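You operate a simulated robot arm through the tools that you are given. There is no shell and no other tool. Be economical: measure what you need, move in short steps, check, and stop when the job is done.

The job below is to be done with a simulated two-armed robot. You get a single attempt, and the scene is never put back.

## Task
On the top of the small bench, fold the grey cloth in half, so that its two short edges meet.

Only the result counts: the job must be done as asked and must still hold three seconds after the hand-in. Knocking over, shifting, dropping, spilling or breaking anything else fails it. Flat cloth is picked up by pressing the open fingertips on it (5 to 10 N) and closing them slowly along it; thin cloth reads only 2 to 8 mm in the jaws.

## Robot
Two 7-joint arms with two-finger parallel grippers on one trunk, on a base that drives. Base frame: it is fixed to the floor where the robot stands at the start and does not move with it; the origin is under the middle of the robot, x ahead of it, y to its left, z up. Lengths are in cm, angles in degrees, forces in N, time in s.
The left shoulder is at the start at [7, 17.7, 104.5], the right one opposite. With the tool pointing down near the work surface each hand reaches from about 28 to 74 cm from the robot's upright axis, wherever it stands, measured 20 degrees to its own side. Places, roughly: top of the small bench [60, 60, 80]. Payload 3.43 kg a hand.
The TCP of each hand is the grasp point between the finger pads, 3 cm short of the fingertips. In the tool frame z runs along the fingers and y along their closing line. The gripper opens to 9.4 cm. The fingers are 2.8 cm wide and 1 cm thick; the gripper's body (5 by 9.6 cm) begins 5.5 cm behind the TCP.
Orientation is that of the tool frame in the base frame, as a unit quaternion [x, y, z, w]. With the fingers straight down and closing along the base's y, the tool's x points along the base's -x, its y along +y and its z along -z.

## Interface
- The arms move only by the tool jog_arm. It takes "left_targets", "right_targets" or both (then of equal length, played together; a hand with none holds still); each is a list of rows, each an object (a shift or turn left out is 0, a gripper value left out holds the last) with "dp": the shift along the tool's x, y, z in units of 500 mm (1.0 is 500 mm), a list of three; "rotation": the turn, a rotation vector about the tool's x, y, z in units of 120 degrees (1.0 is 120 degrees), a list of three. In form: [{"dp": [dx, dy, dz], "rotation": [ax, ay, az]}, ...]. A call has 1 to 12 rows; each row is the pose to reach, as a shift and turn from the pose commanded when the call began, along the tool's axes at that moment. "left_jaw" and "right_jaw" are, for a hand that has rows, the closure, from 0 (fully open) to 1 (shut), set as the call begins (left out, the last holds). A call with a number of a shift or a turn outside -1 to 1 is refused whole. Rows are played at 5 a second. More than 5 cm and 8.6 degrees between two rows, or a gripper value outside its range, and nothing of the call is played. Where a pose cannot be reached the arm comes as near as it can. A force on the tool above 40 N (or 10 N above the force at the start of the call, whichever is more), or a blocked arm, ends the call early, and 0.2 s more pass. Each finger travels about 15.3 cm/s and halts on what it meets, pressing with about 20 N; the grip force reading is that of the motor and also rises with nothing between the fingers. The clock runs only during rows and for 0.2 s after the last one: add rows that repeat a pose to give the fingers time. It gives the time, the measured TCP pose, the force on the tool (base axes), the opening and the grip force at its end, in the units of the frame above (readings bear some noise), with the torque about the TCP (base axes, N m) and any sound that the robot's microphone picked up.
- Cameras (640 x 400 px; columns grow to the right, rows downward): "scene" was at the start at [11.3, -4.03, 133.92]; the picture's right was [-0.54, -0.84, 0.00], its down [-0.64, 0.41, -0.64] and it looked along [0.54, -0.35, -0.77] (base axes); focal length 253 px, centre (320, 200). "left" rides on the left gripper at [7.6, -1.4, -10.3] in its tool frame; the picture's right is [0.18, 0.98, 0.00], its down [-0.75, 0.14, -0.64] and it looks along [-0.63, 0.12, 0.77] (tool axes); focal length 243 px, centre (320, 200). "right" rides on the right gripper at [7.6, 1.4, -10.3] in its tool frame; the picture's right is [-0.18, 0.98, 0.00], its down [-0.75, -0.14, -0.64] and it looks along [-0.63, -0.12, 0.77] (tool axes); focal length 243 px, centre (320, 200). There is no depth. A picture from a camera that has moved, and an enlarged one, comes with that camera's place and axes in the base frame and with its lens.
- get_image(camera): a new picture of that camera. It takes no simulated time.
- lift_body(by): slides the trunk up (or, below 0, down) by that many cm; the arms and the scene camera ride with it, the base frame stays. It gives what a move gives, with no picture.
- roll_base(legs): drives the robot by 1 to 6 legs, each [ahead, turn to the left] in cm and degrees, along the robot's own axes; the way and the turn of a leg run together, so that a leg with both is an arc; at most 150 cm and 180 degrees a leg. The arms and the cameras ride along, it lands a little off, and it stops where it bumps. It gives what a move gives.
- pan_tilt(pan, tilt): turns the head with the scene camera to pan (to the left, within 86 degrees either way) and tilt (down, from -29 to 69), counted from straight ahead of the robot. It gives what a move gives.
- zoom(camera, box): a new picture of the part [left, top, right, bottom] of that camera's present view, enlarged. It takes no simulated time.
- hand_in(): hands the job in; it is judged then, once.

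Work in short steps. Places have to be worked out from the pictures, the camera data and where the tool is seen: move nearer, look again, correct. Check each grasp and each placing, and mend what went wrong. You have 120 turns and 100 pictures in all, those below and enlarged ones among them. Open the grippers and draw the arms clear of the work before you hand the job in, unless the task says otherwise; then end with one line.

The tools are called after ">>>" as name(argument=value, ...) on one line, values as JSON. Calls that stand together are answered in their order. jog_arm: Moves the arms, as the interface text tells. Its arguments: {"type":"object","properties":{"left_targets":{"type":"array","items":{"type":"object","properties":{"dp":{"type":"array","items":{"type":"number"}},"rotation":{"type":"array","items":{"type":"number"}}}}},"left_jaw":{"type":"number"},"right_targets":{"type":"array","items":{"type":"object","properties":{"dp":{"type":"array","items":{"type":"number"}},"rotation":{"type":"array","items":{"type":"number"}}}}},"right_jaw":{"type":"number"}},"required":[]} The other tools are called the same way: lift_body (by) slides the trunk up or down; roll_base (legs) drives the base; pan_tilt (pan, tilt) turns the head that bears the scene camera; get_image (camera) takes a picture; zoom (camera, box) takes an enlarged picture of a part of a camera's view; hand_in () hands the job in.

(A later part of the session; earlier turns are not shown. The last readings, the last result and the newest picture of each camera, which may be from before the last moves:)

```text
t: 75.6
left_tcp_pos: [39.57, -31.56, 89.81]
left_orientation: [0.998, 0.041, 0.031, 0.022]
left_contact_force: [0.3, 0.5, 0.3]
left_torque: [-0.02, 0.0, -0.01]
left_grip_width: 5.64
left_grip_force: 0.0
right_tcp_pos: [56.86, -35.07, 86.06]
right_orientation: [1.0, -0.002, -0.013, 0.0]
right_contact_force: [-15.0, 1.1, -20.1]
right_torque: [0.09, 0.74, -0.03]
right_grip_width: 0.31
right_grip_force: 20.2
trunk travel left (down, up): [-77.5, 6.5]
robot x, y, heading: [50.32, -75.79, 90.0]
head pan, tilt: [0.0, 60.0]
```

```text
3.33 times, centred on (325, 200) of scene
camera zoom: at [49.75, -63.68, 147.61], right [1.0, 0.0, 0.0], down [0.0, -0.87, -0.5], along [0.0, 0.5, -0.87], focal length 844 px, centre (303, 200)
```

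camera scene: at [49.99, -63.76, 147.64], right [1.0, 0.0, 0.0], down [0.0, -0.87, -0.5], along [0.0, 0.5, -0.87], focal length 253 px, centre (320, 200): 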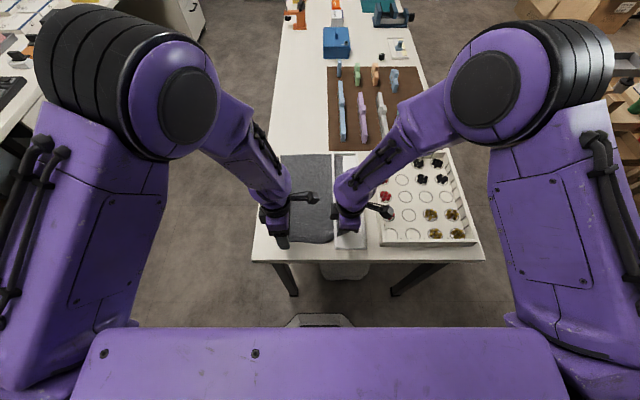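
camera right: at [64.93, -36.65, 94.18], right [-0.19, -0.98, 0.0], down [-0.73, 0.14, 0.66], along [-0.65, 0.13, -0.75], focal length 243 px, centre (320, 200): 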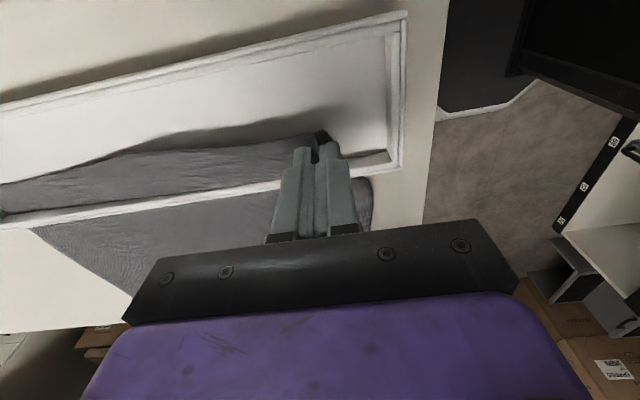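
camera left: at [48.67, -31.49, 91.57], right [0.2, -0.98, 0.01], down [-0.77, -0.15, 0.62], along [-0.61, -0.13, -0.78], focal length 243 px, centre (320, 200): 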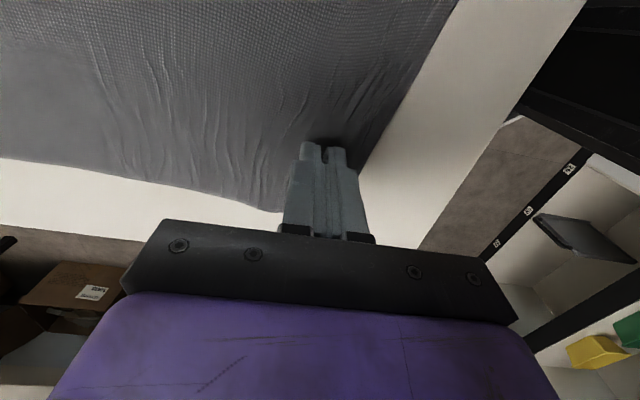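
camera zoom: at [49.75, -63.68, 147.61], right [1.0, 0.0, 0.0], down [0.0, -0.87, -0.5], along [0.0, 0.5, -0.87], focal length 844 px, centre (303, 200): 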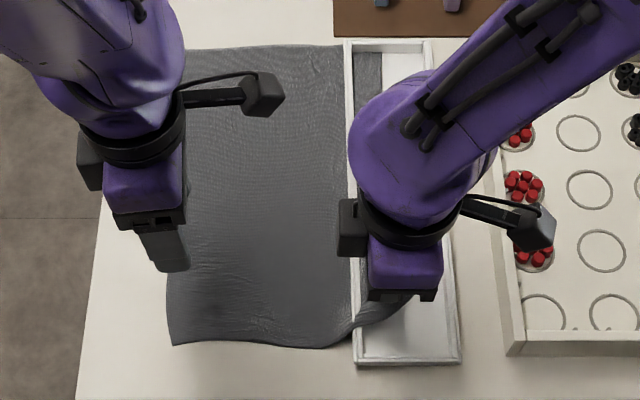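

Tension rises because the cloth strip is bound around the tray's left wall. Shift the right hand −x while lifting so the strip clears the wall with slack.

>>> jog_arm(right_targets=[{"dp": [-0.04, 0, 0]}, {"dp": [-0.08, 0, 0]}, {"dp": [-0.08, 0, -0.02]}, {"dp": [-0.08, 0, -0.04]}])

>>> zoom(camera="right", box=[160, 100, 440, 260])

>>> zoom(camera="scene", box=[250, 140, 400, 260])

```text
t: 76.6
left_tcp_pos: [39.72, -31.03, 90.84]
left_orientation: [0.999, 0.043, 0.03, 0.011]
left_contact_force: [0.7, 0.3, -0.7]
left_torque: [-0.02, 0.02, -0.02]
left_grip_width: 5.64
left_grip_force: 0.0
right_tcp_pos: [53.35, -35.25, 88.17]
right_orientation: [1.0, -0.004, -0.013, -0.002]
right_contact_force: [-0.1, 0.0, -0.4]
right_torque: [0.0, -0.03, 0.01]
right_grip_width: 0.0
right_grip_force: 20.0
trunk travel left (down, up): [-77.5, 6.5]
robot x, y, heading: [49.95, -75.89, 89.8]
head pan, tilt: [0.0, 60.0]
```

```text
2.29 times, centred on (300, 180) of right
camera zoom: at [61.14, -36.9, 98.29], right [-0.19, -0.98, 0.0], down [-0.73, 0.14, 0.66], along [-0.65, 0.13, -0.75], focal length 555 px, centre (366, 246)
```

zoom: 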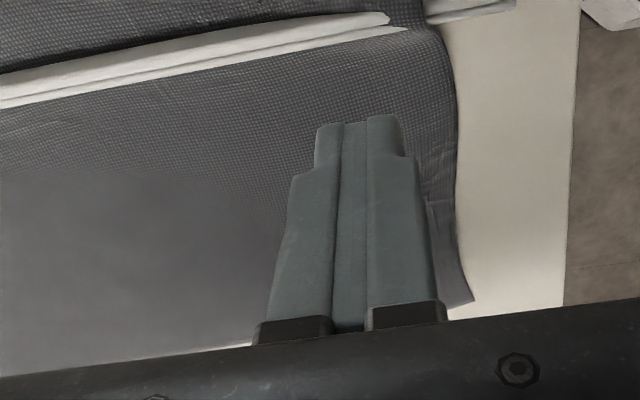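

```text
3.33 times, centred on (325, 200) of scene
camera zoom: at [50.11, -63.97, 147.66], right [1.0, 0.0, 0.0], down [0.0, -0.87, -0.5], along [0.0, 0.5, -0.87], focal length 844 px, centre (303, 200)
```

zoom: 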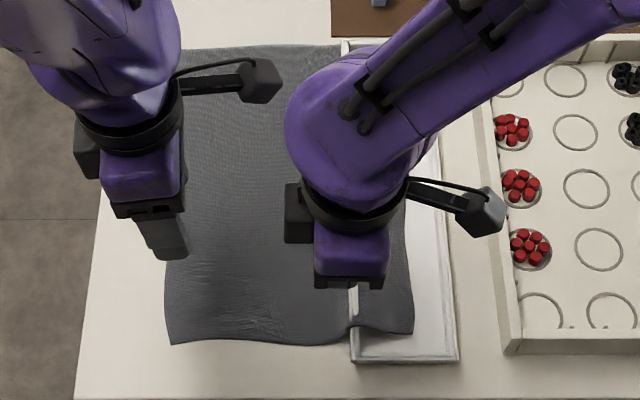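

The right's grip gave way under that tension, but the cloth's near end now lies over the wall (no damage, tray unmoved). Re-approach with the left: level it and lower to ~1 cm above the edge at x≈41.

>>> jog_arm(left_targets=[{"dp": [0.002, 0.02, 0.05], "rotation": [0.0035, -0.01, 0.014]}, {"dp": [0.005, 0.05, 0.1], "rotation": [0.007, -0.02, 0.028]}, {"dp": [0.01, 0.076, 0.15], "rotation": [0.0105, -0.029, 0.041]}, {"dp": [0.01, 0.076, 0.165], "rotation": [0.0105, -0.029, 0.041]}, {"dp": [0.01, 0.076, 0.165], "rotation": [0.0105, -0.029, 0.041]}], left_jaw=0.57)

>>> get_image(camera="left")

```text
t: 77.5
left_tcp_pos: [40.88, -33.63, 84.01]
left_orientation: [1.0, -0.001, -0.004, -0.016]
left_contact_force: [1.3, 1.0, 0.0]
left_torque: [0.02, -0.05, -0.04]
left_grip_width: 4.03
left_grip_force: 0.0
right_tcp_pos: [53.82, -35.6, 87.9]
right_orientation: [1.0, -0.004, -0.006, 0.004]
right_contact_force: [0.2, -0.3, 0.5]
right_torque: [-0.03, -0.01, -0.01]
right_grip_width: 0.0
right_grip_force: 20.7
trunk travel left (down, up): [-77.5, 6.5]
robot x, y, heading: [50.3, -76.0, 90.0]
head pan, tilt: [0.0, 60.0]
stopped in row 4 (left hand): the force on the tool passed its limit (the readings are from after the stop); the commanded pose is now the measured one
```

```text
49 pictures are left
camera left: at [48.55, -32.55, 94.23], right [0.18, -0.98, -0.03], down [-0.75, -0.16, 0.64], along [-0.64, -0.09, -0.77], focal length 243 px, centre (320, 200)
```

left: 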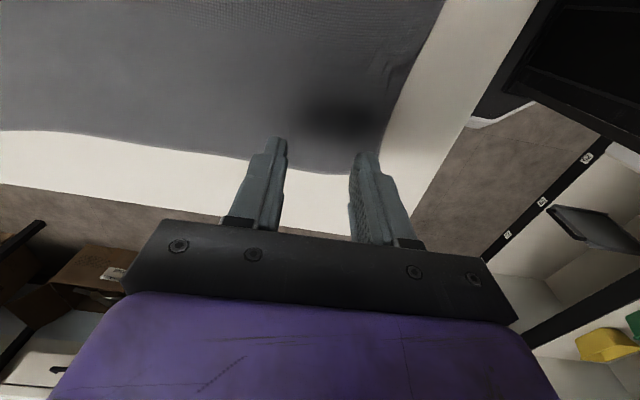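

The hands touched (left camera against right gripper). Move the right hand away to +x and open it.

>>> jog_arm(right_targets=[{"dp": [0.05, 0, -0.05]}, {"dp": [0.1, 0, -0.1]}, {"dp": [0.14, 0, -0.12]}], right_jaw=0.57)

>>> jog_arm(left_targets=[{"dp": [0, 0.012, 0.02], "rotation": [-0.012, 0, 0]}, {"dp": [0, 0.026, 0.035], "rotation": [-0.012, 0, 0]}, {"dp": [0, 0.026, 0.045], "rotation": [-0.012, 0, 0]}])

>>> zoom(camera="left", box=[200, 80, 460, 240])

```text
t: 78.3
left_tcp_pos: [40.97, -33.59, 84.29]
left_orientation: [1.0, 0.0, -0.005, -0.017]
left_contact_force: [-0.3, 0.3, 0.5]
left_torque: [-0.01, -0.01, -0.02]
left_grip_width: 4.05
left_grip_force: 0.1
right_tcp_pos: [61.14, -35.71, 93.78]
right_orientation: [1.0, -0.003, -0.007, 0.005]
right_contact_force: [0.8, -0.3, -0.1]
right_torque: [-0.01, 0.02, -0.02]
right_grip_width: 4.05
right_grip_force: 0.0
trunk travel left (down, up): [-77.5, 6.5]
robot x, y, heading: [50.15, -75.5, 89.9]
head pan, tilt: [0.0, 60.0]
```

```text
t: 79.1
left_tcp_pos: [40.85, -34.57, 81.93]
left_orientation: [1.0, 0.003, -0.001, -0.005]
left_contact_force: [0.4, 0.9, 0.1]
left_torque: [0.0, -0.02, 0.03]
left_grip_width: 4.02
left_grip_force: 0.1
right_tcp_pos: [61.06, -35.61, 93.77]
right_orientation: [1.0, -0.003, -0.008, 0.004]
right_contact_force: [-0.2, 0.8, 0.3]
right_torque: [0.02, -0.03, 0.01]
right_grip_width: 4.01
right_grip_force: 0.1
trunk travel left (down, up): [-77.5, 6.5]
robot x, y, heading: [50.41, -75.39, 90.0]
head pan, tilt: [0.0, 60.0]
```

```text
2.46 times, centred on (330, 160) of left
camera zoom: at [48.45, -33.24, 92.17], right [0.19, -0.98, -0.01], down [-0.75, -0.15, 0.64], along [-0.63, -0.12, -0.77], focal length 597 px, centre (295, 298)
```

zoom: 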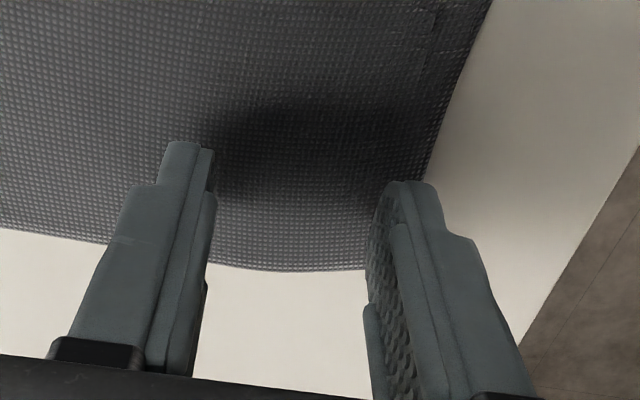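

Outer tip is right at the edge; shift 1 cm inward and press.

>>> jog_arm(left_targets=[{"dp": [0.02, -0.02, 0]}, {"dp": [0.02, -0.02, 0.012]}, {"dp": [0.02, -0.02, 0.016]}, {"dp": [0.02, -0.02, 0.018]}, {"dp": [0.02, -0.02, 0.018]}])

```text
t: 80.3
left_tcp_pos: [41.67, -33.85, 81.16]
left_orientation: [1.0, 0.002, -0.004, -0.007]
left_contact_force: [0.9, 1.4, 38.9]
left_torque: [-1.02, -0.37, -0.03]
left_grip_width: 3.88
left_grip_force: 0.0
right_tcp_pos: [61.01, -35.82, 94.02]
right_orientation: [1.0, -0.004, -0.007, 0.003]
right_contact_force: [-1.2, 0.5, 0.3]
right_torque: [-0.01, 0.02, -0.01]
right_grip_width: 4.03
right_grip_force: 0.1
trunk travel left (down, up): [-77.5, 6.5]
robot x, y, heading: [50.61, -75.88, 89.9]
head pan, tilt: [0.0, 60.0]
```

Torques show the outer finger and +x corner bear all load; correct tilt slightly and ease to ~15 N.

>>> jog_arm(left_targets=[{"dp": [0, 0, -0.008], "rotation": [-0.008, 0.006, 0]}, {"dp": [0, 0, -0.005], "rotation": [-0.008, 0.006, 0]}, {"dp": [0, 0, -0.004], "rotation": [-0.008, 0.006, 0]}, {"dp": [0, 0, -0.004], "rotation": [-0.008, 0.006, 0]}])

```text
t: 81.3
left_tcp_pos: [41.83, -33.85, 81.29]
left_orientation: [1.0, 0.001, 0.003, 0.004]
left_contact_force: [0.5, -0.1, 2.1]
left_torque: [-0.01, -0.02, 0.0]
left_grip_width: 3.99
left_grip_force: 0.0
right_tcp_pos: [61.03, -35.7, 93.84]
right_orientation: [1.0, -0.004, -0.007, 0.003]
right_contact_force: [-0.3, 0.2, 0.5]
right_torque: [0.02, 0.0, 0.0]
right_grip_width: 4.03
right_grip_force: 0.0
trunk travel left (down, up): [-77.5, 6.5]
robot x, y, heading: [50.07, -75.59, 89.8]
head pan, tilt: [0.0, 60.0]
```

Balanced at 2 N. Press to ~12 N.

>>> jog_arm(left_targets=[{"dp": [0, 0, 0.0015]}, {"dp": [0, 0, 0.0015]}])

```text
t: 81.9
left_tcp_pos: [41.97, -33.85, 81.26]
left_orientation: [1.0, 0.001, 0.004, 0.002]
left_contact_force: [2.4, -0.2, 9.2]
left_torque: [0.03, 0.04, -0.04]
left_grip_width: 3.98
left_grip_force: 0.1
right_tcp_pos: [61.03, -35.66, 93.69]
right_orientation: [1.0, -0.004, -0.007, 0.003]
right_contact_force: [0.5, -0.2, 0.9]
right_torque: [0.02, 0.01, 0.0]
right_grip_width: 4.04
right_grip_force: 0.0
trunk travel left (down, up): [-77.5, 6.5]
robot x, y, heading: [50.14, -75.45, 89.8]
head pan, tilt: [0.0, 60.0]
```

9 N and evenly loaded. Close in steps, then firmly.

>>> jog_arm(left_targets=[{"dp": [0, 0, 0]}], left_jaw=0.64)

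>>> jog_arm(left_targets=[{"dp": [0, 0, 0]}], left_jaw=0.71)

>>> jog_arm(left_targets=[{"dp": [0, 0, 0]}], left_jaw=0.78)

>>> zoom(camera="left", box=[200, 80, 460, 240])

```text
t: 82.3
left_tcp_pos: [41.81, -33.66, 81.22]
left_orientation: [1.0, 0.001, 0.003, 0.003]
left_contact_force: [2.0, 1.5, 14.6]
left_torque: [0.05, 0.08, -0.07]
left_grip_width: 3.29
left_grip_force: 0.1
right_tcp_pos: [61.02, -35.63, 93.8]
right_orientation: [1.0, -0.003, -0.007, 0.004]
right_contact_force: [0.4, -0.6, -0.2]
right_torque: [0.0, -0.02, -0.01]
right_grip_width: 4.08
right_grip_force: 0.0
trunk travel left (down, up): [-77.5, 6.5]
robot x, y, heading: [50.05, -75.71, 89.8]
head pan, tilt: [0.0, 60.0]
```

```text
t: 82.7
left_tcp_pos: [41.92, -33.8, 81.08]
left_orientation: [1.0, 0.001, 0.003, 0.003]
left_contact_force: [0.1, 0.8, 19.1]
left_torque: [0.08, 0.17, -0.01]
left_grip_width: 2.61
left_grip_force: 0.0
right_tcp_pos: [60.98, -35.74, 93.73]
right_orientation: [1.0, -0.003, -0.007, 0.004]
right_contact_force: [-0.4, 0.7, 0.3]
right_torque: [0.01, -0.02, 0.0]
right_grip_width: 4.03
right_grip_force: 0.1
trunk travel left (down, up): [-77.5, 6.5]
robot x, y, heading: [50.3, -75.74, 90.2]
head pan, tilt: [0.0, 60.0]
```

```text
t: 83.1
left_tcp_pos: [41.75, -33.8, 81.18]
left_orientation: [1.0, 0.001, 0.002, 0.002]
left_contact_force: [0.3, 0.1, 18.4]
left_torque: [0.06, 0.15, -0.02]
left_grip_width: 1.94
left_grip_force: 0.1
right_tcp_pos: [60.99, -35.73, 93.86]
right_orientation: [1.0, -0.004, -0.007, 0.003]
right_contact_force: [0.2, -0.2, 0.3]
right_torque: [-0.02, -0.01, -0.01]
right_grip_width: 4.03
right_grip_force: 0.1
trunk travel left (down, up): [-77.5, 6.5]
robot x, y, heading: [50.59, -75.25, 89.7]
head pan, tilt: [0.0, 60.0]
```

```text
2.46 times, centred on (330, 160) of left
camera zoom: at [49.35, -32.34, 91.36], right [0.19, -0.98, 0.01], down [-0.76, -0.14, 0.64], along [-0.63, -0.12, -0.77], focal length 597 px, centre (295, 298)
```

zoom: 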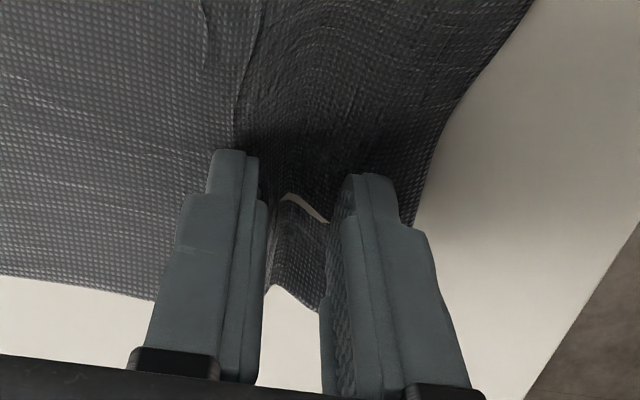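

A clear ridge stands between the fingers. Close firmly.

>>> jog_arm(left_targets=[{"dp": [0, 0, 0]}], left_jaw=0.86)

>>> jog_arm(left_targets=[{"dp": [0, 0, 0]}, {"dp": [0, 0, 0]}], left_jaw=1.0)

>>> zoom(camera="left", box=[200, 80, 460, 240])

```text
t: 83.5
left_tcp_pos: [41.81, -33.83, 81.15]
left_orientation: [1.0, 0.001, 0.004, 0.003]
left_contact_force: [-1.8, 0.5, 17.7]
left_torque: [0.0, 0.18, -0.01]
left_grip_width: 1.2
left_grip_force: 0.0
right_tcp_pos: [61.04, -35.74, 93.83]
right_orientation: [1.0, -0.004, -0.007, 0.004]
right_contact_force: [0.2, -0.2, -1.0]
right_torque: [-0.04, -0.02, 0.04]
right_grip_width: 4.03
right_grip_force: 0.1
trunk travel left (down, up): [-77.5, 6.5]
robot x, y, heading: [50.55, -75.78, 89.7]
head pan, tilt: [0.0, 60.0]
```

```text
t: 84.1
left_tcp_pos: [41.9, -33.82, 81.05]
left_orientation: [1.0, 0.001, 0.004, 0.003]
left_contact_force: [-0.8, -1.2, 16.0]
left_torque: [-0.03, 0.09, 0.01]
left_grip_width: 0.2
left_grip_force: 20.0
right_tcp_pos: [61.02, -35.81, 93.83]
right_orientation: [1.0, -0.003, -0.007, 0.004]
right_contact_force: [1.0, 0.5, -0.8]
right_torque: [-0.01, 0.0, -0.01]
right_grip_width: 4.04
right_grip_force: 0.0
trunk travel left (down, up): [-77.5, 6.5]
robot x, y, heading: [50.37, -75.96, 90.0]
head pan, tilt: [0.0, 60.0]
```

```text
2.46 times, centred on (330, 160) of left
camera zoom: at [49.39, -32.34, 91.37], right [0.19, -0.98, 0.01], down [-0.76, -0.14, 0.64], along [-0.63, -0.12, -0.77], focal length 597 px, centre (295, 298)
```

zoom: 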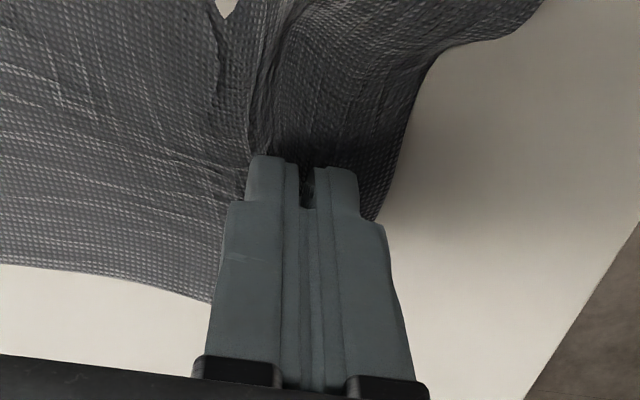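

Left holds 2 mm of cloth. Now look with the right camera at the right corner.

>>> get_image(camera="right")

```text
45 pictures are left
camera right: at [68.65, -37.24, 104.05], right [-0.19, -0.98, 0.01], down [-0.74, 0.15, 0.65], along [-0.64, 0.12, -0.76], focal length 243 px, centre (320, 200)
```

right: 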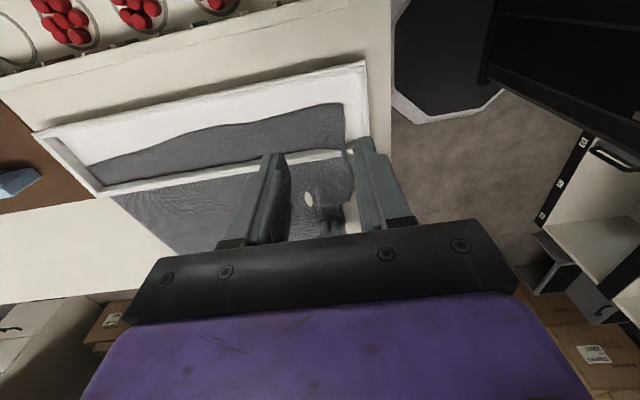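

The right corner is still at about (59.4, −38). Repeat the right-hand press at (57.2, −35.2).

>>> jog_arm(right_targets=[{"dp": [-0.03, -0.004, 0.07]}, {"dp": [-0.07, -0.008, 0.15]}, {"dp": [-0.076, -0.008, 0.2]}, {"dp": [-0.076, -0.008, 0.23]}, {"dp": [-0.076, -0.008, 0.238]}, {"dp": [-0.076, -0.008, 0.238]}])

>>> zoom(camera="right", box=[200, 80, 460, 240])

```text
t: 85.5
left_tcp_pos: [41.93, -33.85, 81.05]
left_orientation: [1.0, 0.001, 0.004, 0.003]
left_contact_force: [2.9, -2.0, 14.4]
left_torque: [-0.08, 0.02, 0.01]
left_grip_width: 0.21
left_grip_force: 19.4
right_tcp_pos: [56.96, -35.42, 81.86]
right_orientation: [1.0, -0.003, -0.007, 0.004]
right_contact_force: [0.4, 0.8, -0.2]
right_torque: [0.0, 0.0, -0.02]
right_grip_width: 4.05
right_grip_force: 0.1
trunk travel left (down, up): [-77.5, 6.5]
robot x, y, heading: [50.39, -75.87, 89.8]
head pan, tilt: [0.0, 60.0]
```

```text
2.46 times, centred on (330, 160) of right
camera zoom: at [64.59, -36.99, 92.09], right [-0.19, -0.98, 0.01], down [-0.74, 0.15, 0.65], along [-0.64, 0.12, -0.76], focal length 597 px, centre (295, 298)
```

zoom: 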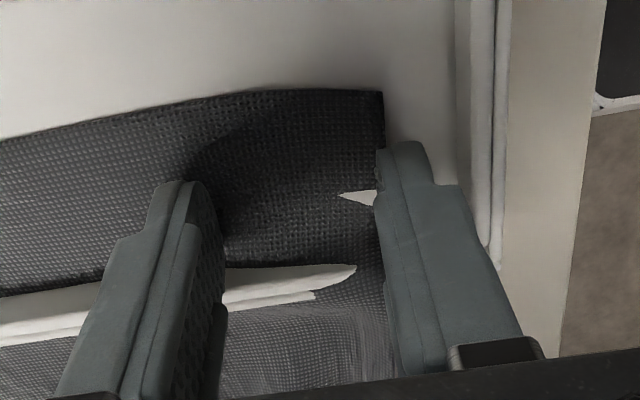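

Outer tip is outside the edge; shift 1.3 cm inward and press.

>>> jog_arm(right_targets=[{"dp": [0.005, -0.026, 0]}, {"dp": [0.005, -0.026, 0.004]}, {"dp": [0.005, -0.026, 0.006]}, {"dp": [0.005, -0.026, 0.006]}])

```text
t: 86.5
left_tcp_pos: [41.89, -33.94, 81.23]
left_orientation: [1.0, 0.001, 0.004, 0.003]
left_contact_force: [0.6, 0.4, 1.8]
left_torque: [-0.02, -0.02, 0.01]
left_grip_width: 0.2
left_grip_force: 20.4
right_tcp_pos: [57.17, -34.08, 81.66]
right_orientation: [1.0, -0.003, -0.007, 0.001]
right_contact_force: [3.8, -0.3, 25.6]
right_torque: [0.33, -0.38, -0.08]
right_grip_width: 4.01
right_grip_force: 0.1
trunk travel left (down, up): [-77.5, 6.5]
robot x, y, heading: [50.17, -75.78, 89.9]
head pan, tilt: [0.0, 60.0]
```

>>> jog_arm(right_targets=[{"dp": [0, 0, -0.003], "rotation": [0.003, 0.007, 0]}, {"dp": [0, 0, -0.002], "rotation": [0.003, 0.007, 0]}, {"dp": [0, 0, -0.002], "rotation": [0.003, 0.007, 0]}])

```text
t: 87.3
left_tcp_pos: [41.85, -33.78, 81.14]
left_orientation: [1.0, 0.001, 0.003, 0.002]
left_contact_force: [0.2, -3.0, 12.3]
left_torque: [-0.11, 0.06, 0.01]
left_grip_width: 0.19
left_grip_force: 20.0
right_tcp_pos: [57.21, -34.14, 81.61]
right_orientation: [1.0, -0.003, 0.001, 0.0]
right_contact_force: [-0.4, 0.2, 3.8]
right_torque: [0.0, 0.05, -0.02]
right_grip_width: 4.04
right_grip_force: 0.1
trunk travel left (down, up): [-77.5, 6.5]
robot x, y, heading: [50.26, -76.02, 90.0]
head pan, tilt: [0.0, 60.0]
```

Balanced at 4 N; add ~0.7 mm and close in steps.

>>> jog_arm(right_targets=[{"dp": [0, 0, 0.0015]}, {"dp": [0, 0, 0.0015]}])

>>> jog_arm(right_targets=[{"dp": [0, 0, 0]}], right_jaw=0.64)

>>> jog_arm(right_targets=[{"dp": [0, 0, 0]}], right_jaw=0.71)

>>> jog_arm(right_targets=[{"dp": [0, 0, 0]}], right_jaw=0.78)

>>> zoom(camera="right", box=[200, 80, 460, 240])

```text
t: 87.9
left_tcp_pos: [41.94, -33.78, 81.2]
left_orientation: [1.0, 0.001, 0.003, 0.003]
left_contact_force: [0.6, -0.3, 4.8]
left_torque: [-0.02, -0.01, 0.02]
left_grip_width: 0.21
left_grip_force: 20.1
right_tcp_pos: [57.21, -34.22, 81.64]
right_orientation: [1.0, -0.004, 0.001, 0.001]
right_contact_force: [-1.5, -4.0, 13.0]
right_torque: [-0.15, 0.01, 0.02]
right_grip_width: 4.06
right_grip_force: 0.3
trunk travel left (down, up): [-77.5, 6.5]
robot x, y, heading: [50.2, -75.56, 89.8]
head pan, tilt: [0.0, 60.0]
```

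```text
t: 88.3
left_tcp_pos: [41.92, -33.89, 81.13]
left_orientation: [1.0, 0.002, 0.003, 0.002]
left_contact_force: [0.9, -1.5, 7.3]
left_torque: [-0.07, 0.04, -0.02]
left_grip_width: 0.2
left_grip_force: 20.7
right_tcp_pos: [57.22, -34.04, 81.71]
right_orientation: [1.0, -0.005, 0.001, 0.0]
right_contact_force: [0.0, 0.5, 12.5]
right_torque: [-0.03, -0.01, -0.01]
right_grip_width: 3.26
right_grip_force: 0.0
trunk travel left (down, up): [-77.5, 6.5]
robot x, y, heading: [50.48, -75.42, 89.6]
head pan, tilt: [0.0, 60.0]
```

```text
t: 88.7
left_tcp_pos: [41.83, -33.8, 81.12]
left_orientation: [1.0, 0.001, 0.003, 0.003]
left_contact_force: [1.2, -1.0, 6.7]
left_torque: [-0.04, -0.01, 0.01]
left_grip_width: 0.18
left_grip_force: 19.9
right_tcp_pos: [57.33, -34.05, 81.66]
right_orientation: [1.0, -0.004, 0.001, 0.0]
right_contact_force: [-0.5, 0.8, 14.3]
right_torque: [0.03, -0.04, -0.03]
right_grip_width: 2.61
right_grip_force: 0.1
trunk travel left (down, up): [-77.5, 6.5]
robot x, y, heading: [50.4, -75.79, 89.9]
head pan, tilt: [0.0, 60.0]
```

```text
t: 89.1
left_tcp_pos: [41.88, -33.9, 81.15]
left_orientation: [1.0, 0.001, 0.003, 0.003]
left_contact_force: [1.0, -1.5, 6.4]
left_torque: [-0.06, 0.0, 0.01]
left_grip_width: 0.2
left_grip_force: 19.8
right_tcp_pos: [57.19, -34.18, 81.65]
right_orientation: [1.0, -0.003, 0.001, 0.0]
right_contact_force: [-1.8, 0.8, 15.1]
right_torque: [0.05, 0.0, 0.03]
right_grip_width: 2.03
right_grip_force: 0.0
trunk travel left (down, up): [-77.5, 6.5]
robot x, y, heading: [50.07, -75.83, 90.1]
head pan, tilt: [0.0, 60.0]
```

```text
2.46 times, centred on (330, 160) of right
camera zoom: at [64.71, -35.74, 91.97], right [-0.19, -0.98, 0.0], down [-0.75, 0.15, 0.64], along [-0.63, 0.12, -0.77], focal length 597 px, centre (295, 298)
```

zoom: 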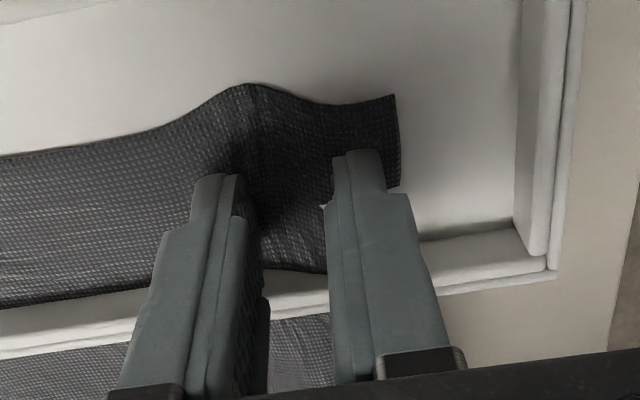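

A good ridge is forming. Close fully.

>>> jog_arm(right_targets=[{"dp": [0, 0, 0]}], right_jaw=0.86)

>>> jog_arm(right_targets=[{"dp": [0, 0, 0]}, {"dp": [0, 0, 0]}], right_jaw=1.0)

>>> zoom(camera="right", box=[200, 80, 460, 240])

```text
t: 89.5
left_tcp_pos: [41.79, -33.9, 81.14]
left_orientation: [1.0, 0.0, 0.004, 0.002]
left_contact_force: [2.1, -0.6, 6.4]
left_torque: [-0.03, -0.02, -0.03]
left_grip_width: 0.2
left_grip_force: 20.1
right_tcp_pos: [57.24, -34.14, 81.68]
right_orientation: [1.0, -0.004, 0.001, 0.0]
right_contact_force: [-2.1, 0.0, 16.1]
right_torque: [-0.03, 0.05, 0.0]
right_grip_width: 1.21
right_grip_force: 0.1
trunk travel left (down, up): [-77.5, 6.5]
robot x, y, heading: [49.89, -75.62, 89.9]
head pan, tilt: [0.0, 60.0]
```

```text
t: 90.1
left_tcp_pos: [41.84, -33.93, 81.05]
left_orientation: [1.0, 0.001, 0.003, 0.003]
left_contact_force: [1.2, 0.0, 4.0]
left_torque: [-0.02, -0.04, -0.02]
left_grip_width: 0.22
left_grip_force: 19.5
right_tcp_pos: [57.24, -34.18, 81.69]
right_orientation: [1.0, -0.005, 0.002, -0.001]
right_contact_force: [-2.7, -0.9, 18.0]
right_torque: [-0.03, 0.05, 0.03]
right_grip_width: 0.0
right_grip_force: 20.4
trunk travel left (down, up): [-77.5, 6.5]
robot x, y, heading: [49.98, -75.51, 89.7]
head pan, tilt: [0.0, 60.0]
```

```text
2.46 times, centred on (330, 160) of right
camera zoom: at [64.68, -35.76, 91.97], right [-0.19, -0.98, 0.0], down [-0.75, 0.15, 0.64], along [-0.63, 0.12, -0.77], focal length 597 px, centre (295, 298)
```

zoom: 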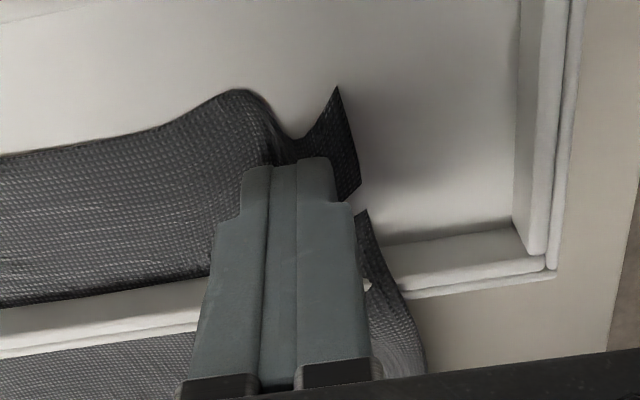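

Right reads 0.0 though the cloth looks gathered; test by raising it 1.5 cm.

>>> jog_arm(right_targets=[{"dp": [0, 0, -0.015]}, {"dp": [0, 0, -0.03]}])

>>> zoom(camera="right", box=[200, 80, 460, 240])

```text
t: 90.7
left_tcp_pos: [41.9, -33.78, 81.11]
left_orientation: [1.0, 0.001, 0.003, 0.002]
left_contact_force: [-1.2, -3.1, 13.9]
left_torque: [-0.09, 0.11, 0.02]
left_grip_width: 0.19
left_grip_force: 20.1
right_tcp_pos: [57.27, -34.1, 83.16]
right_orientation: [1.0, -0.004, 0.001, 0.001]
right_contact_force: [-0.1, -0.1, 0.4]
right_torque: [0.0, 0.01, 0.0]
right_grip_width: 0.01
right_grip_force: 19.8
trunk travel left (down, up): [-77.5, 6.5]
robot x, y, heading: [50.06, -75.61, 90.1]
head pan, tilt: [0.0, 60.0]
```

```text
2.46 times, centred on (330, 160) of right
camera zoom: at [64.72, -35.71, 93.47], right [-0.19, -0.98, 0.0], down [-0.75, 0.15, 0.64], along [-0.63, 0.12, -0.77], focal length 597 px, centre (295, 298)
```

zoom: 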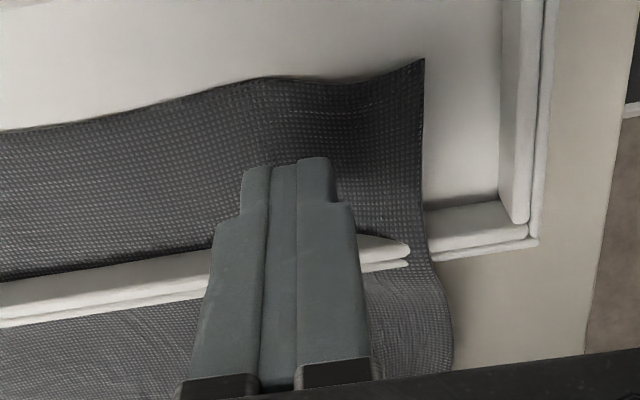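

It slipped. Retry at the earlier successful spot (y≈−35.2, ~20 N).

>>> jog_arm(right_targets=[{"dp": [0, 0, 0]}, {"dp": [0, 0.02, 0.01]}, {"dp": [0, 0.02, 0.025]}, {"dp": [0, 0.02, 0.031]}, {"dp": [0, 0.02, 0.033]}, {"dp": [0, 0.02, 0.033]}], right_jaw=0.57)

>>> zoom(camera="right", box=[200, 80, 460, 240])

```text
t: 92.1
left_tcp_pos: [41.95, -33.82, 81.15]
left_orientation: [1.0, 0.0, 0.003, 0.003]
left_contact_force: [0.1, 1.3, 4.7]
left_torque: [0.03, 0.01, -0.02]
left_grip_width: 0.2
left_grip_force: 20.2
right_tcp_pos: [57.14, -35.2, 81.63]
right_orientation: [1.0, -0.004, 0.001, 0.0]
right_contact_force: [1.6, -1.1, 18.0]
right_torque: [-0.07, -0.08, -0.03]
right_grip_width: 4.03
right_grip_force: 0.4
trunk travel left (down, up): [-77.5, 6.5]
robot x, y, heading: [50.34, -75.94, 89.9]
head pan, tilt: [0.0, 60.0]
```

```text
2.46 times, centred on (330, 160) of right
camera zoom: at [64.68, -36.74, 91.96], right [-0.19, -0.98, 0.0], down [-0.75, 0.15, 0.64], along [-0.63, 0.12, -0.77], focal length 597 px, centre (295, 298)
```

zoom: 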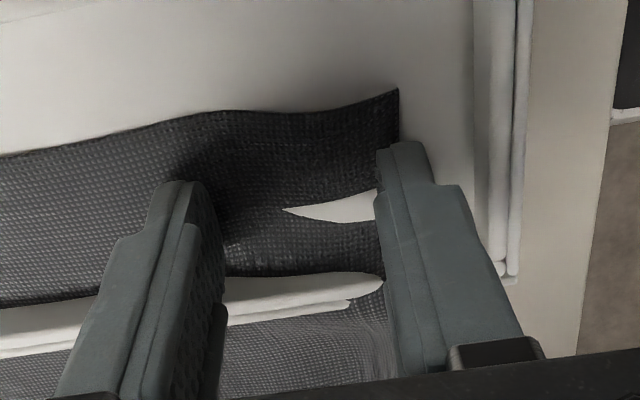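

18 N, balanced, outer tip at the edge as in the earlier success. Close.

>>> jog_arm(right_targets=[{"dp": [0, 0, 0]}], right_jaw=0.66)

>>> jog_arm(right_targets=[{"dp": [0, 0, 0]}], right_jaw=0.75)

>>> jog_arm(right_targets=[{"dp": [0, 0, 0]}], right_jaw=0.82)

>>> jog_arm(right_targets=[{"dp": [0, 0, 0]}], right_jaw=0.9)

>>> jog_arm(right_targets=[{"dp": [0, 0, 0]}, {"dp": [0, 0, 0]}], right_jaw=1.0)

>>> zoom(camera="right", box=[200, 80, 460, 240])

```text
t: 92.5
left_tcp_pos: [41.94, -33.75, 81.18]
left_orientation: [1.0, 0.001, 0.003, 0.003]
left_contact_force: [0.5, 1.2, 6.3]
left_torque: [0.0, 0.01, -0.03]
left_grip_width: 0.22
left_grip_force: 20.0
right_tcp_pos: [57.25, -35.13, 81.7]
right_orientation: [1.0, -0.003, 0.0, -0.001]
right_contact_force: [-0.4, 1.1, 20.8]
right_torque: [0.0, -0.04, -0.04]
right_grip_width: 3.12
right_grip_force: 0.1
trunk travel left (down, up): [-77.5, 6.5]
robot x, y, heading: [50.09, -75.67, 89.9]
head pan, tilt: [0.0, 60.0]
```

```text
t: 92.9
left_tcp_pos: [41.89, -33.91, 81.21]
left_orientation: [1.0, 0.001, 0.003, 0.002]
left_contact_force: [1.5, 0.2, 5.8]
left_torque: [0.05, 0.0, -0.04]
left_grip_width: 0.19
left_grip_force: 20.2
right_tcp_pos: [57.14, -35.15, 81.68]
right_orientation: [1.0, -0.004, -0.001, -0.001]
right_contact_force: [-0.7, 1.4, 23.0]
right_torque: [0.06, -0.01, 0.05]
right_grip_width: 2.44
right_grip_force: 0.7
trunk travel left (down, up): [-77.5, 6.5]
robot x, y, heading: [49.84, -75.91, 89.9]
head pan, tilt: [0.0, 60.0]
```

```text
t: 93.3
left_tcp_pos: [41.88, -33.89, 81.06]
left_orientation: [1.0, 0.001, 0.004, 0.003]
left_contact_force: [0.7, 0.9, 4.5]
left_torque: [0.03, -0.02, 0.02]
left_grip_width: 0.2
left_grip_force: 20.1
right_tcp_pos: [57.14, -35.16, 81.64]
right_orientation: [1.0, -0.004, 0.001, -0.001]
right_contact_force: [2.2, 2.9, 26.2]
right_torque: [0.1, -0.09, 0.01]
right_grip_width: 1.44
right_grip_force: 0.0
trunk travel left (down, up): [-77.5, 6.5]
robot x, y, heading: [49.69, -75.75, 89.8]
head pan, tilt: [0.0, 60.0]
```

```text
t: 93.7
left_tcp_pos: [41.87, -33.94, 81.15]
left_orientation: [1.0, 0.001, 0.003, 0.002]
left_contact_force: [0.6, 1.4, 3.3]
left_torque: [0.06, -0.03, -0.02]
left_grip_width: 0.19
left_grip_force: 19.9
right_tcp_pos: [57.26, -35.18, 81.67]
right_orientation: [1.0, -0.004, 0.001, -0.001]
right_contact_force: [2.4, 3.1, 27.7]
right_torque: [0.12, -0.04, 0.04]
right_grip_width: 0.92
right_grip_force: 0.1
trunk travel left (down, up): [-77.5, 6.5]
robot x, y, heading: [50.36, -75.65, 89.8]
head pan, tilt: [0.0, 60.0]
```

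```text
t: 94.3
left_tcp_pos: [41.89, -33.88, 81.29]
left_orientation: [1.0, 0.0, 0.003, 0.003]
left_contact_force: [0.3, 1.3, 2.8]
left_torque: [0.04, 0.0, -0.01]
left_grip_width: 0.19
left_grip_force: 20.0
right_tcp_pos: [57.23, -35.11, 81.7]
right_orientation: [1.0, -0.004, 0.001, -0.001]
right_contact_force: [2.8, 6.3, 30.8]
right_torque: [0.22, -0.06, 0.12]
right_grip_width: 0.25
right_grip_force: 20.1
trunk travel left (down, up): [-77.5, 6.5]
robot x, y, heading: [50.22, -75.62, 89.7]
head pan, tilt: [0.0, 60.0]
```

```text
2.46 times, centred on (330, 160) of right
camera zoom: at [64.68, -36.73, 91.96], right [-0.19, -0.98, 0.0], down [-0.75, 0.15, 0.64], along [-0.63, 0.12, -0.77], focal length 597 px, centre (295, 298)
```

zoom: 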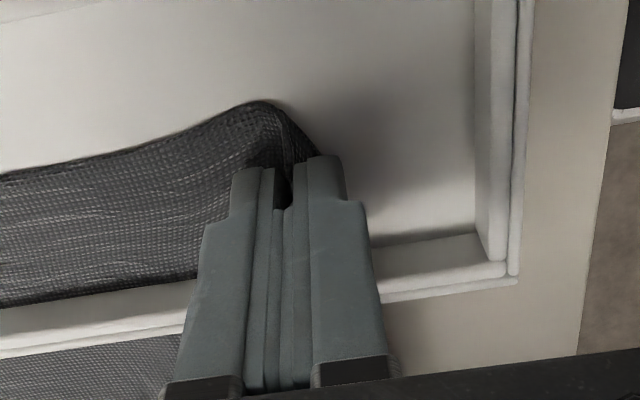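

Both hands now hold cloth (left 2 mm, right 2.5 mm). Lift both together along the first 45° of the fold arc and check.

>>> jog_arm(left_targets=[{"dp": [0, -0.002, -0.033]}, {"dp": [0, -0.009, -0.064]}, {"dp": [0, -0.019, -0.096]}, {"dp": [0, -0.034, -0.124]}, {"dp": [0, -0.052, -0.152]}, {"dp": [0, -0.074, -0.176]}], right_targets=[{"dp": [-0.002, -0.002, -0.033]}, {"dp": [-0.005, -0.009, -0.064]}, {"dp": [-0.008, -0.019, -0.096]}, {"dp": [-0.01, -0.034, -0.124]}, {"dp": [-0.01, -0.052, -0.152]}, {"dp": [-0.01, -0.074, -0.176]}])

>>> get_image(camera="scene")

>>> get_image(camera="right")

```text
t: 95.9
left_tcp_pos: [41.11, -31.48, 87.46]
left_orientation: [0.999, 0.018, 0.015, 0.04]
left_contact_force: [1.8, 0.9, -0.2]
left_torque: [0.03, -0.04, -0.02]
left_grip_width: 0.2
left_grip_force: 20.0
right_tcp_pos: [56.54, -31.25, 90.26]
right_orientation: [1.0, -0.003, 0.0, 0.001]
right_contact_force: [-3.3, 2.2, -7.2]
right_torque: [0.05, 0.2, 0.05]
right_grip_width: 0.2
right_grip_force: 20.4
trunk travel left (down, up): [-77.5, 6.5]
robot x, y, heading: [50.21, -75.5, 90.0]
head pan, tilt: [0.0, 60.0]
stopped in row 6 (left hand): the arm was blocked; the commanded pose is now the measured one
```

```text
38 pictures are left
camera scene: at [50.01, -63.83, 147.65], right [1.0, 0.0, 0.0], down [0.0, -0.87, -0.5], along [0.0, 0.5, -0.87], focal length 253 px, centre (320, 200)
```

scene: 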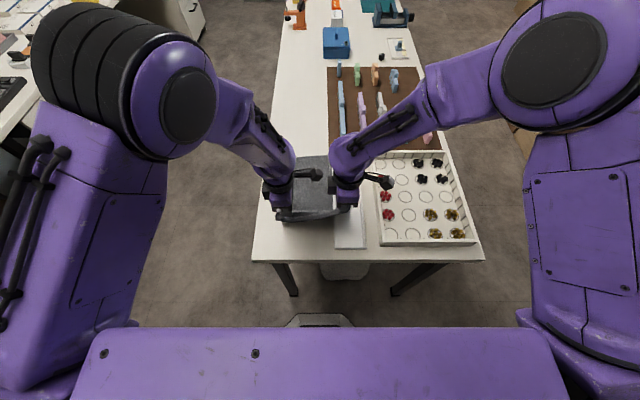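

```text
37 pictures are left
camera right: at [64.12, -32.84, 100.55], right [-0.19, -0.98, 0.0], down [-0.75, 0.15, 0.64], along [-0.63, 0.12, -0.77], focal length 243 px, centre (320, 200)
```

right: 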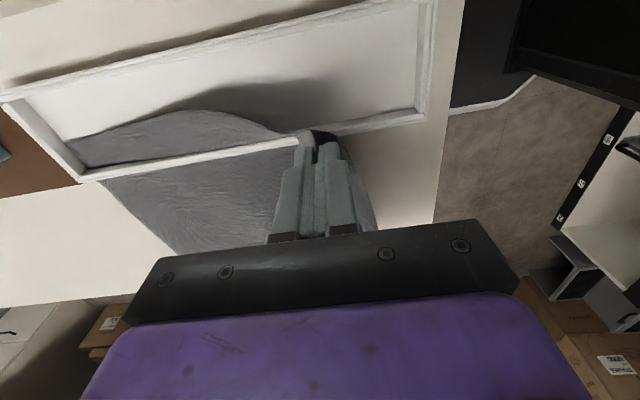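

Both corners are up and the cloth has come out of the tray's near end. Continue forward and up to the mid-arc (left mostly forward, leveling its tilt).

>>> jog_arm(left_targets=[{"dp": [0.003, -0.033, -0.015], "rotation": [0.006, 0, 0]}, {"dp": [0.006, -0.066, -0.033], "rotation": [0.012, 0, 0]}, {"dp": [0.01, -0.1, -0.055], "rotation": [0.019, 0, 0]}, {"dp": [0.013, -0.133, -0.078], "rotation": [0.025, 0, 0]}, {"dp": [0.016, -0.166, -0.1], "rotation": [0.031, 0, 0]}, {"dp": [0.02, -0.2, -0.116], "rotation": [0.038, 0, 0]}], right_targets=[{"dp": [0, -0.033, -0.012]}, {"dp": [0, -0.066, -0.025]}, {"dp": [0, -0.1, -0.04]}, {"dp": [0, -0.133, -0.052]}, {"dp": [0, -0.166, -0.062]}, {"dp": [0, -0.196, -0.07]}])

>>> get_image(camera="scene")

>>> get_image(camera="right")

```text
t: 97.3
left_tcp_pos: [41.88, -20.93, 92.31]
left_orientation: [1.0, 0.015, 0.009, 0.0]
left_contact_force: [3.1, -0.8, -1.9]
left_torque: [-0.03, -0.13, 0.01]
left_grip_width: 0.22
left_grip_force: 20.1
right_tcp_pos: [56.78, -21.31, 93.86]
right_orientation: [1.0, -0.003, 0.001, 0.003]
right_contact_force: [-0.4, -3.9, -9.1]
right_torque: [-0.24, 0.15, -0.06]
right_grip_width: 0.22
right_grip_force: 19.9
trunk travel left (down, up): [-77.5, 6.5]
robot x, y, heading: [50.1, -75.69, 90.2]
head pan, tilt: [0.0, 60.0]
```

```text
36 pictures are left
camera scene: at [50.15, -63.72, 147.62], right [1.0, 0.0, 0.0], down [0.0, -0.87, -0.5], along [0.0, 0.5, -0.87], focal length 253 px, centre (320, 200)
```

scene: 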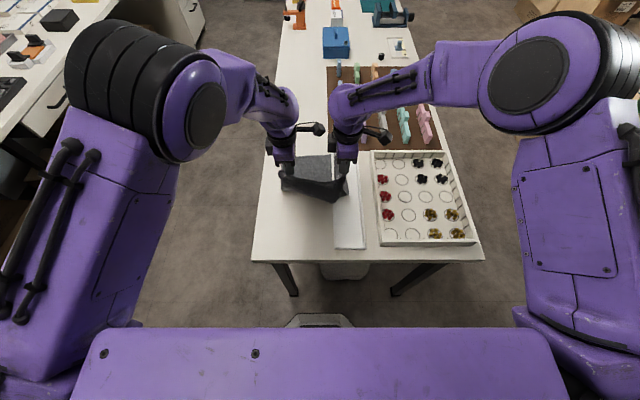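

```text
35 pictures are left
camera right: at [64.31, -22.9, 104.08], right [-0.19, -0.98, 0.01], down [-0.75, 0.15, 0.64], along [-0.63, 0.12, -0.77], focal length 243 px, centre (320, 200)
```

right: 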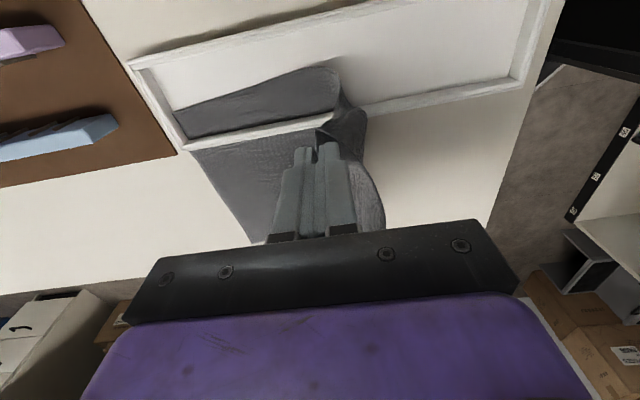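

Both still hold, at the top of the arc. Continue over and down toward the far edge.

>>> jog_arm(left_targets=[{"dp": [0, -0.044, 0.01]}, {"dp": [0, -0.086, 0.02]}, {"dp": [0, -0.127, 0.04]}, {"dp": [0, -0.164, 0.064]}, {"dp": [0, -0.194, 0.094]}, {"dp": [0, -0.22, 0.13]}, {"dp": [0, -0.238, 0.16]}, {"dp": [0, -0.248, 0.175]}], right_targets=[{"dp": [0, -0.047, 0.016]}, {"dp": [0, -0.092, 0.03]}, {"dp": [0, -0.136, 0.052]}, {"dp": [0, -0.175, 0.08]}, {"dp": [0, -0.208, 0.11]}, {"dp": [0, -0.236, 0.145]}, {"dp": [0, -0.255, 0.175]}, {"dp": [0, -0.265, 0.19]}])

>>> get_image(camera="scene")

>>> get_image(camera="right")

>>> get_image(camera="left")

```text
t: 99.1
left_tcp_pos: [41.03, -9.96, 84.47]
left_orientation: [1.0, 0.014, 0.012, -0.001]
left_contact_force: [5.7, 0.9, 0.1]
left_torque: [0.02, -0.1, 0.12]
left_grip_width: 0.23
left_grip_force: 20.0
left hand out of reach, approached as far as the arm can: row 7, 8
right_tcp_pos: [57.87, -10.57, 85.12]
right_orientation: [1.0, -0.003, 0.0, 0.002]
right_contact_force: [-5.3, 0.0, 0.1]
right_torque: [-0.01, 0.23, -0.06]
right_grip_width: 0.2
right_grip_force: 20.2
right hand out of reach, approached as far as the arm can: row 6, 7, 8
trunk travel left (down, up): [-77.5, 6.5]
robot x, y, heading: [50.1, -75.7, 90.1]
head pan, tilt: [0.0, 60.0]
```

```text
34 pictures are left
camera scene: at [50.11, -63.95, 147.66], right [1.0, 0.0, 0.0], down [0.0, -0.87, -0.5], along [0.0, 0.5, -0.87], focal length 253 px, centre (320, 200)
```

scene: 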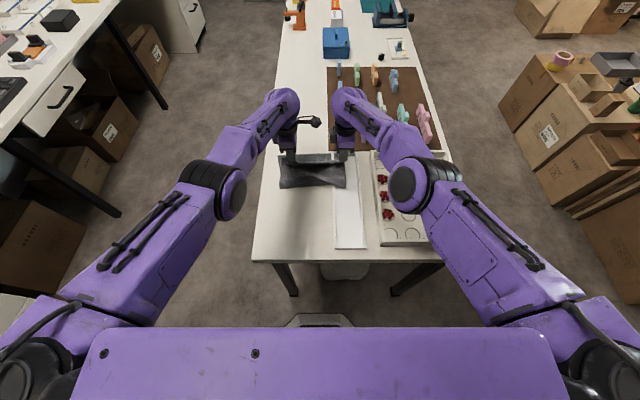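

```text
33 pictures are left
camera right: at [65.3, -12.09, 95.41], right [-0.19, -0.98, 0.0], down [-0.75, 0.15, 0.64], along [-0.63, 0.12, -0.77], focal length 243 px, centre (320, 200)
```

right: 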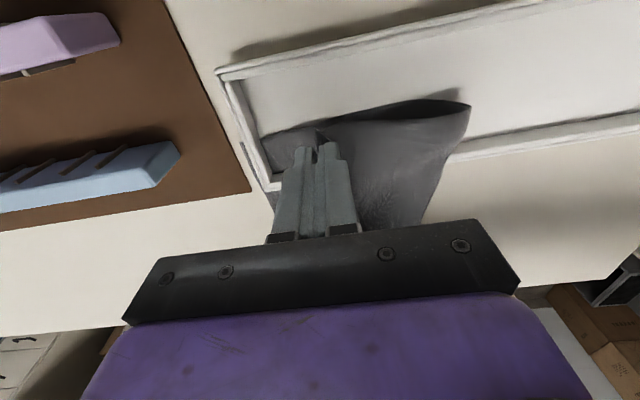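

```text
32 pictures are left
camera left: at [48.29, -8.33, 94.77], right [0.21, -0.98, 0.0], down [-0.76, -0.16, 0.63], along [-0.61, -0.13, -0.78], focal length 243 px, centre (320, 200)
```

left: 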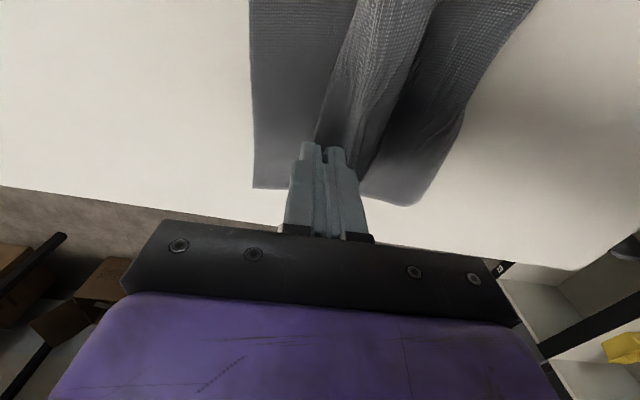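

The cloth follows well; the arms are at their reach limit because of the raised trunk. I'll roll the base 2.5 cm ahead and lower the trunk 3 cm to lay the edge down near the far edge (y≈−5).

>>> roll_base(legs=[[2.5, 0]])

>>> lift_body(by=-2.5)

>>> zoom(camera="scene", box=[250, 120, 400, 220])

>>> get_image(camera="left")

```text
t: 99.9
left_tcp_pos: [40.9, -7.81, 84.74]
left_orientation: [1.0, 0.014, 0.011, -0.004]
left_contact_force: [6.5, -0.7, 0.1]
left_torque: [0.03, -0.1, 0.12]
left_grip_width: 0.17
left_grip_force: 20.2
right_tcp_pos: [57.79, -8.45, 85.46]
right_orientation: [1.0, -0.004, 0.0, -0.001]
right_contact_force: [-6.6, -0.1, 1.3]
right_torque: [0.04, 0.21, -0.05]
right_grip_width: 0.18
right_grip_force: 20.1
trunk travel left (down, up): [-77.5, 6.5]
robot x, y, heading: [50.57, -72.97, 89.7]
head pan, tilt: [0.0, 60.0]
```

```text
t: 100.6
left_tcp_pos: [40.96, -7.63, 82.14]
left_orientation: [1.0, 0.014, 0.011, -0.003]
left_contact_force: [3.2, 0.2, 1.8]
left_torque: [-0.01, -0.07, 0.03]
left_grip_width: 0.2
left_grip_force: 19.9
right_tcp_pos: [57.88, -8.07, 83.14]
right_orientation: [1.0, -0.003, 0.0, -0.002]
right_contact_force: [-2.9, 1.8, 21.0]
right_torque: [0.13, 0.3, -0.05]
right_grip_width: 0.24
right_grip_force: 20.2
trunk travel left (down, up): [-75.0, 9.0]
robot x, y, heading: [50.44, -73.29, 89.7]
head pan, tilt: [0.0, 60.0]
```

```text
4.00 times, centred on (325, 170) of scene
camera zoom: at [50.0, -61.81, 145.21], right [1.0, 0.0, 0.0], down [0.0, -0.86, -0.5], along [0.0, 0.5, -0.86], focal length 1012 px, centre (300, 320)
```

zoom: 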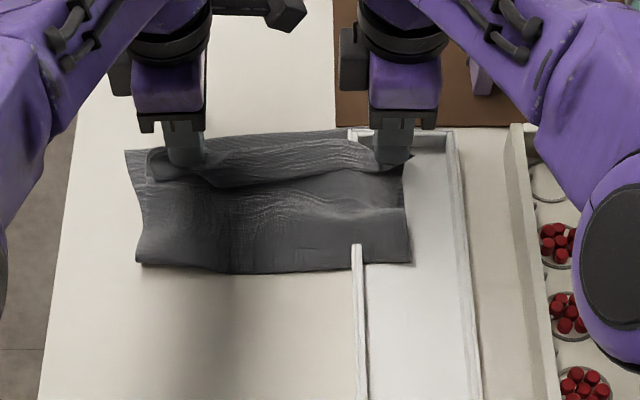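

```text
30 pictures are left
camera left: at [48.22, -6.06, 92.49], right [0.21, -0.98, 0.0], down [-0.76, -0.17, 0.63], along [-0.61, -0.13, -0.78], focal length 243 px, centre (320, 200)
```

left: 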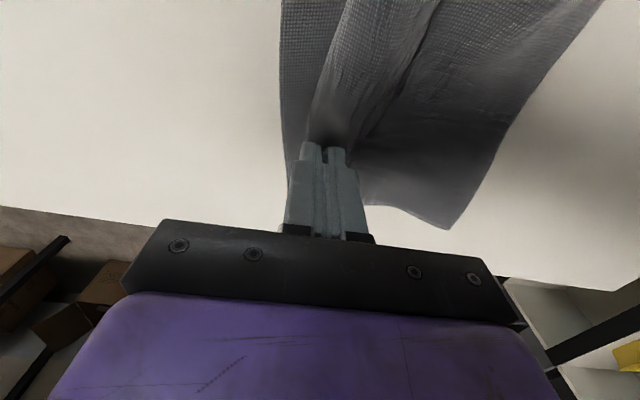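

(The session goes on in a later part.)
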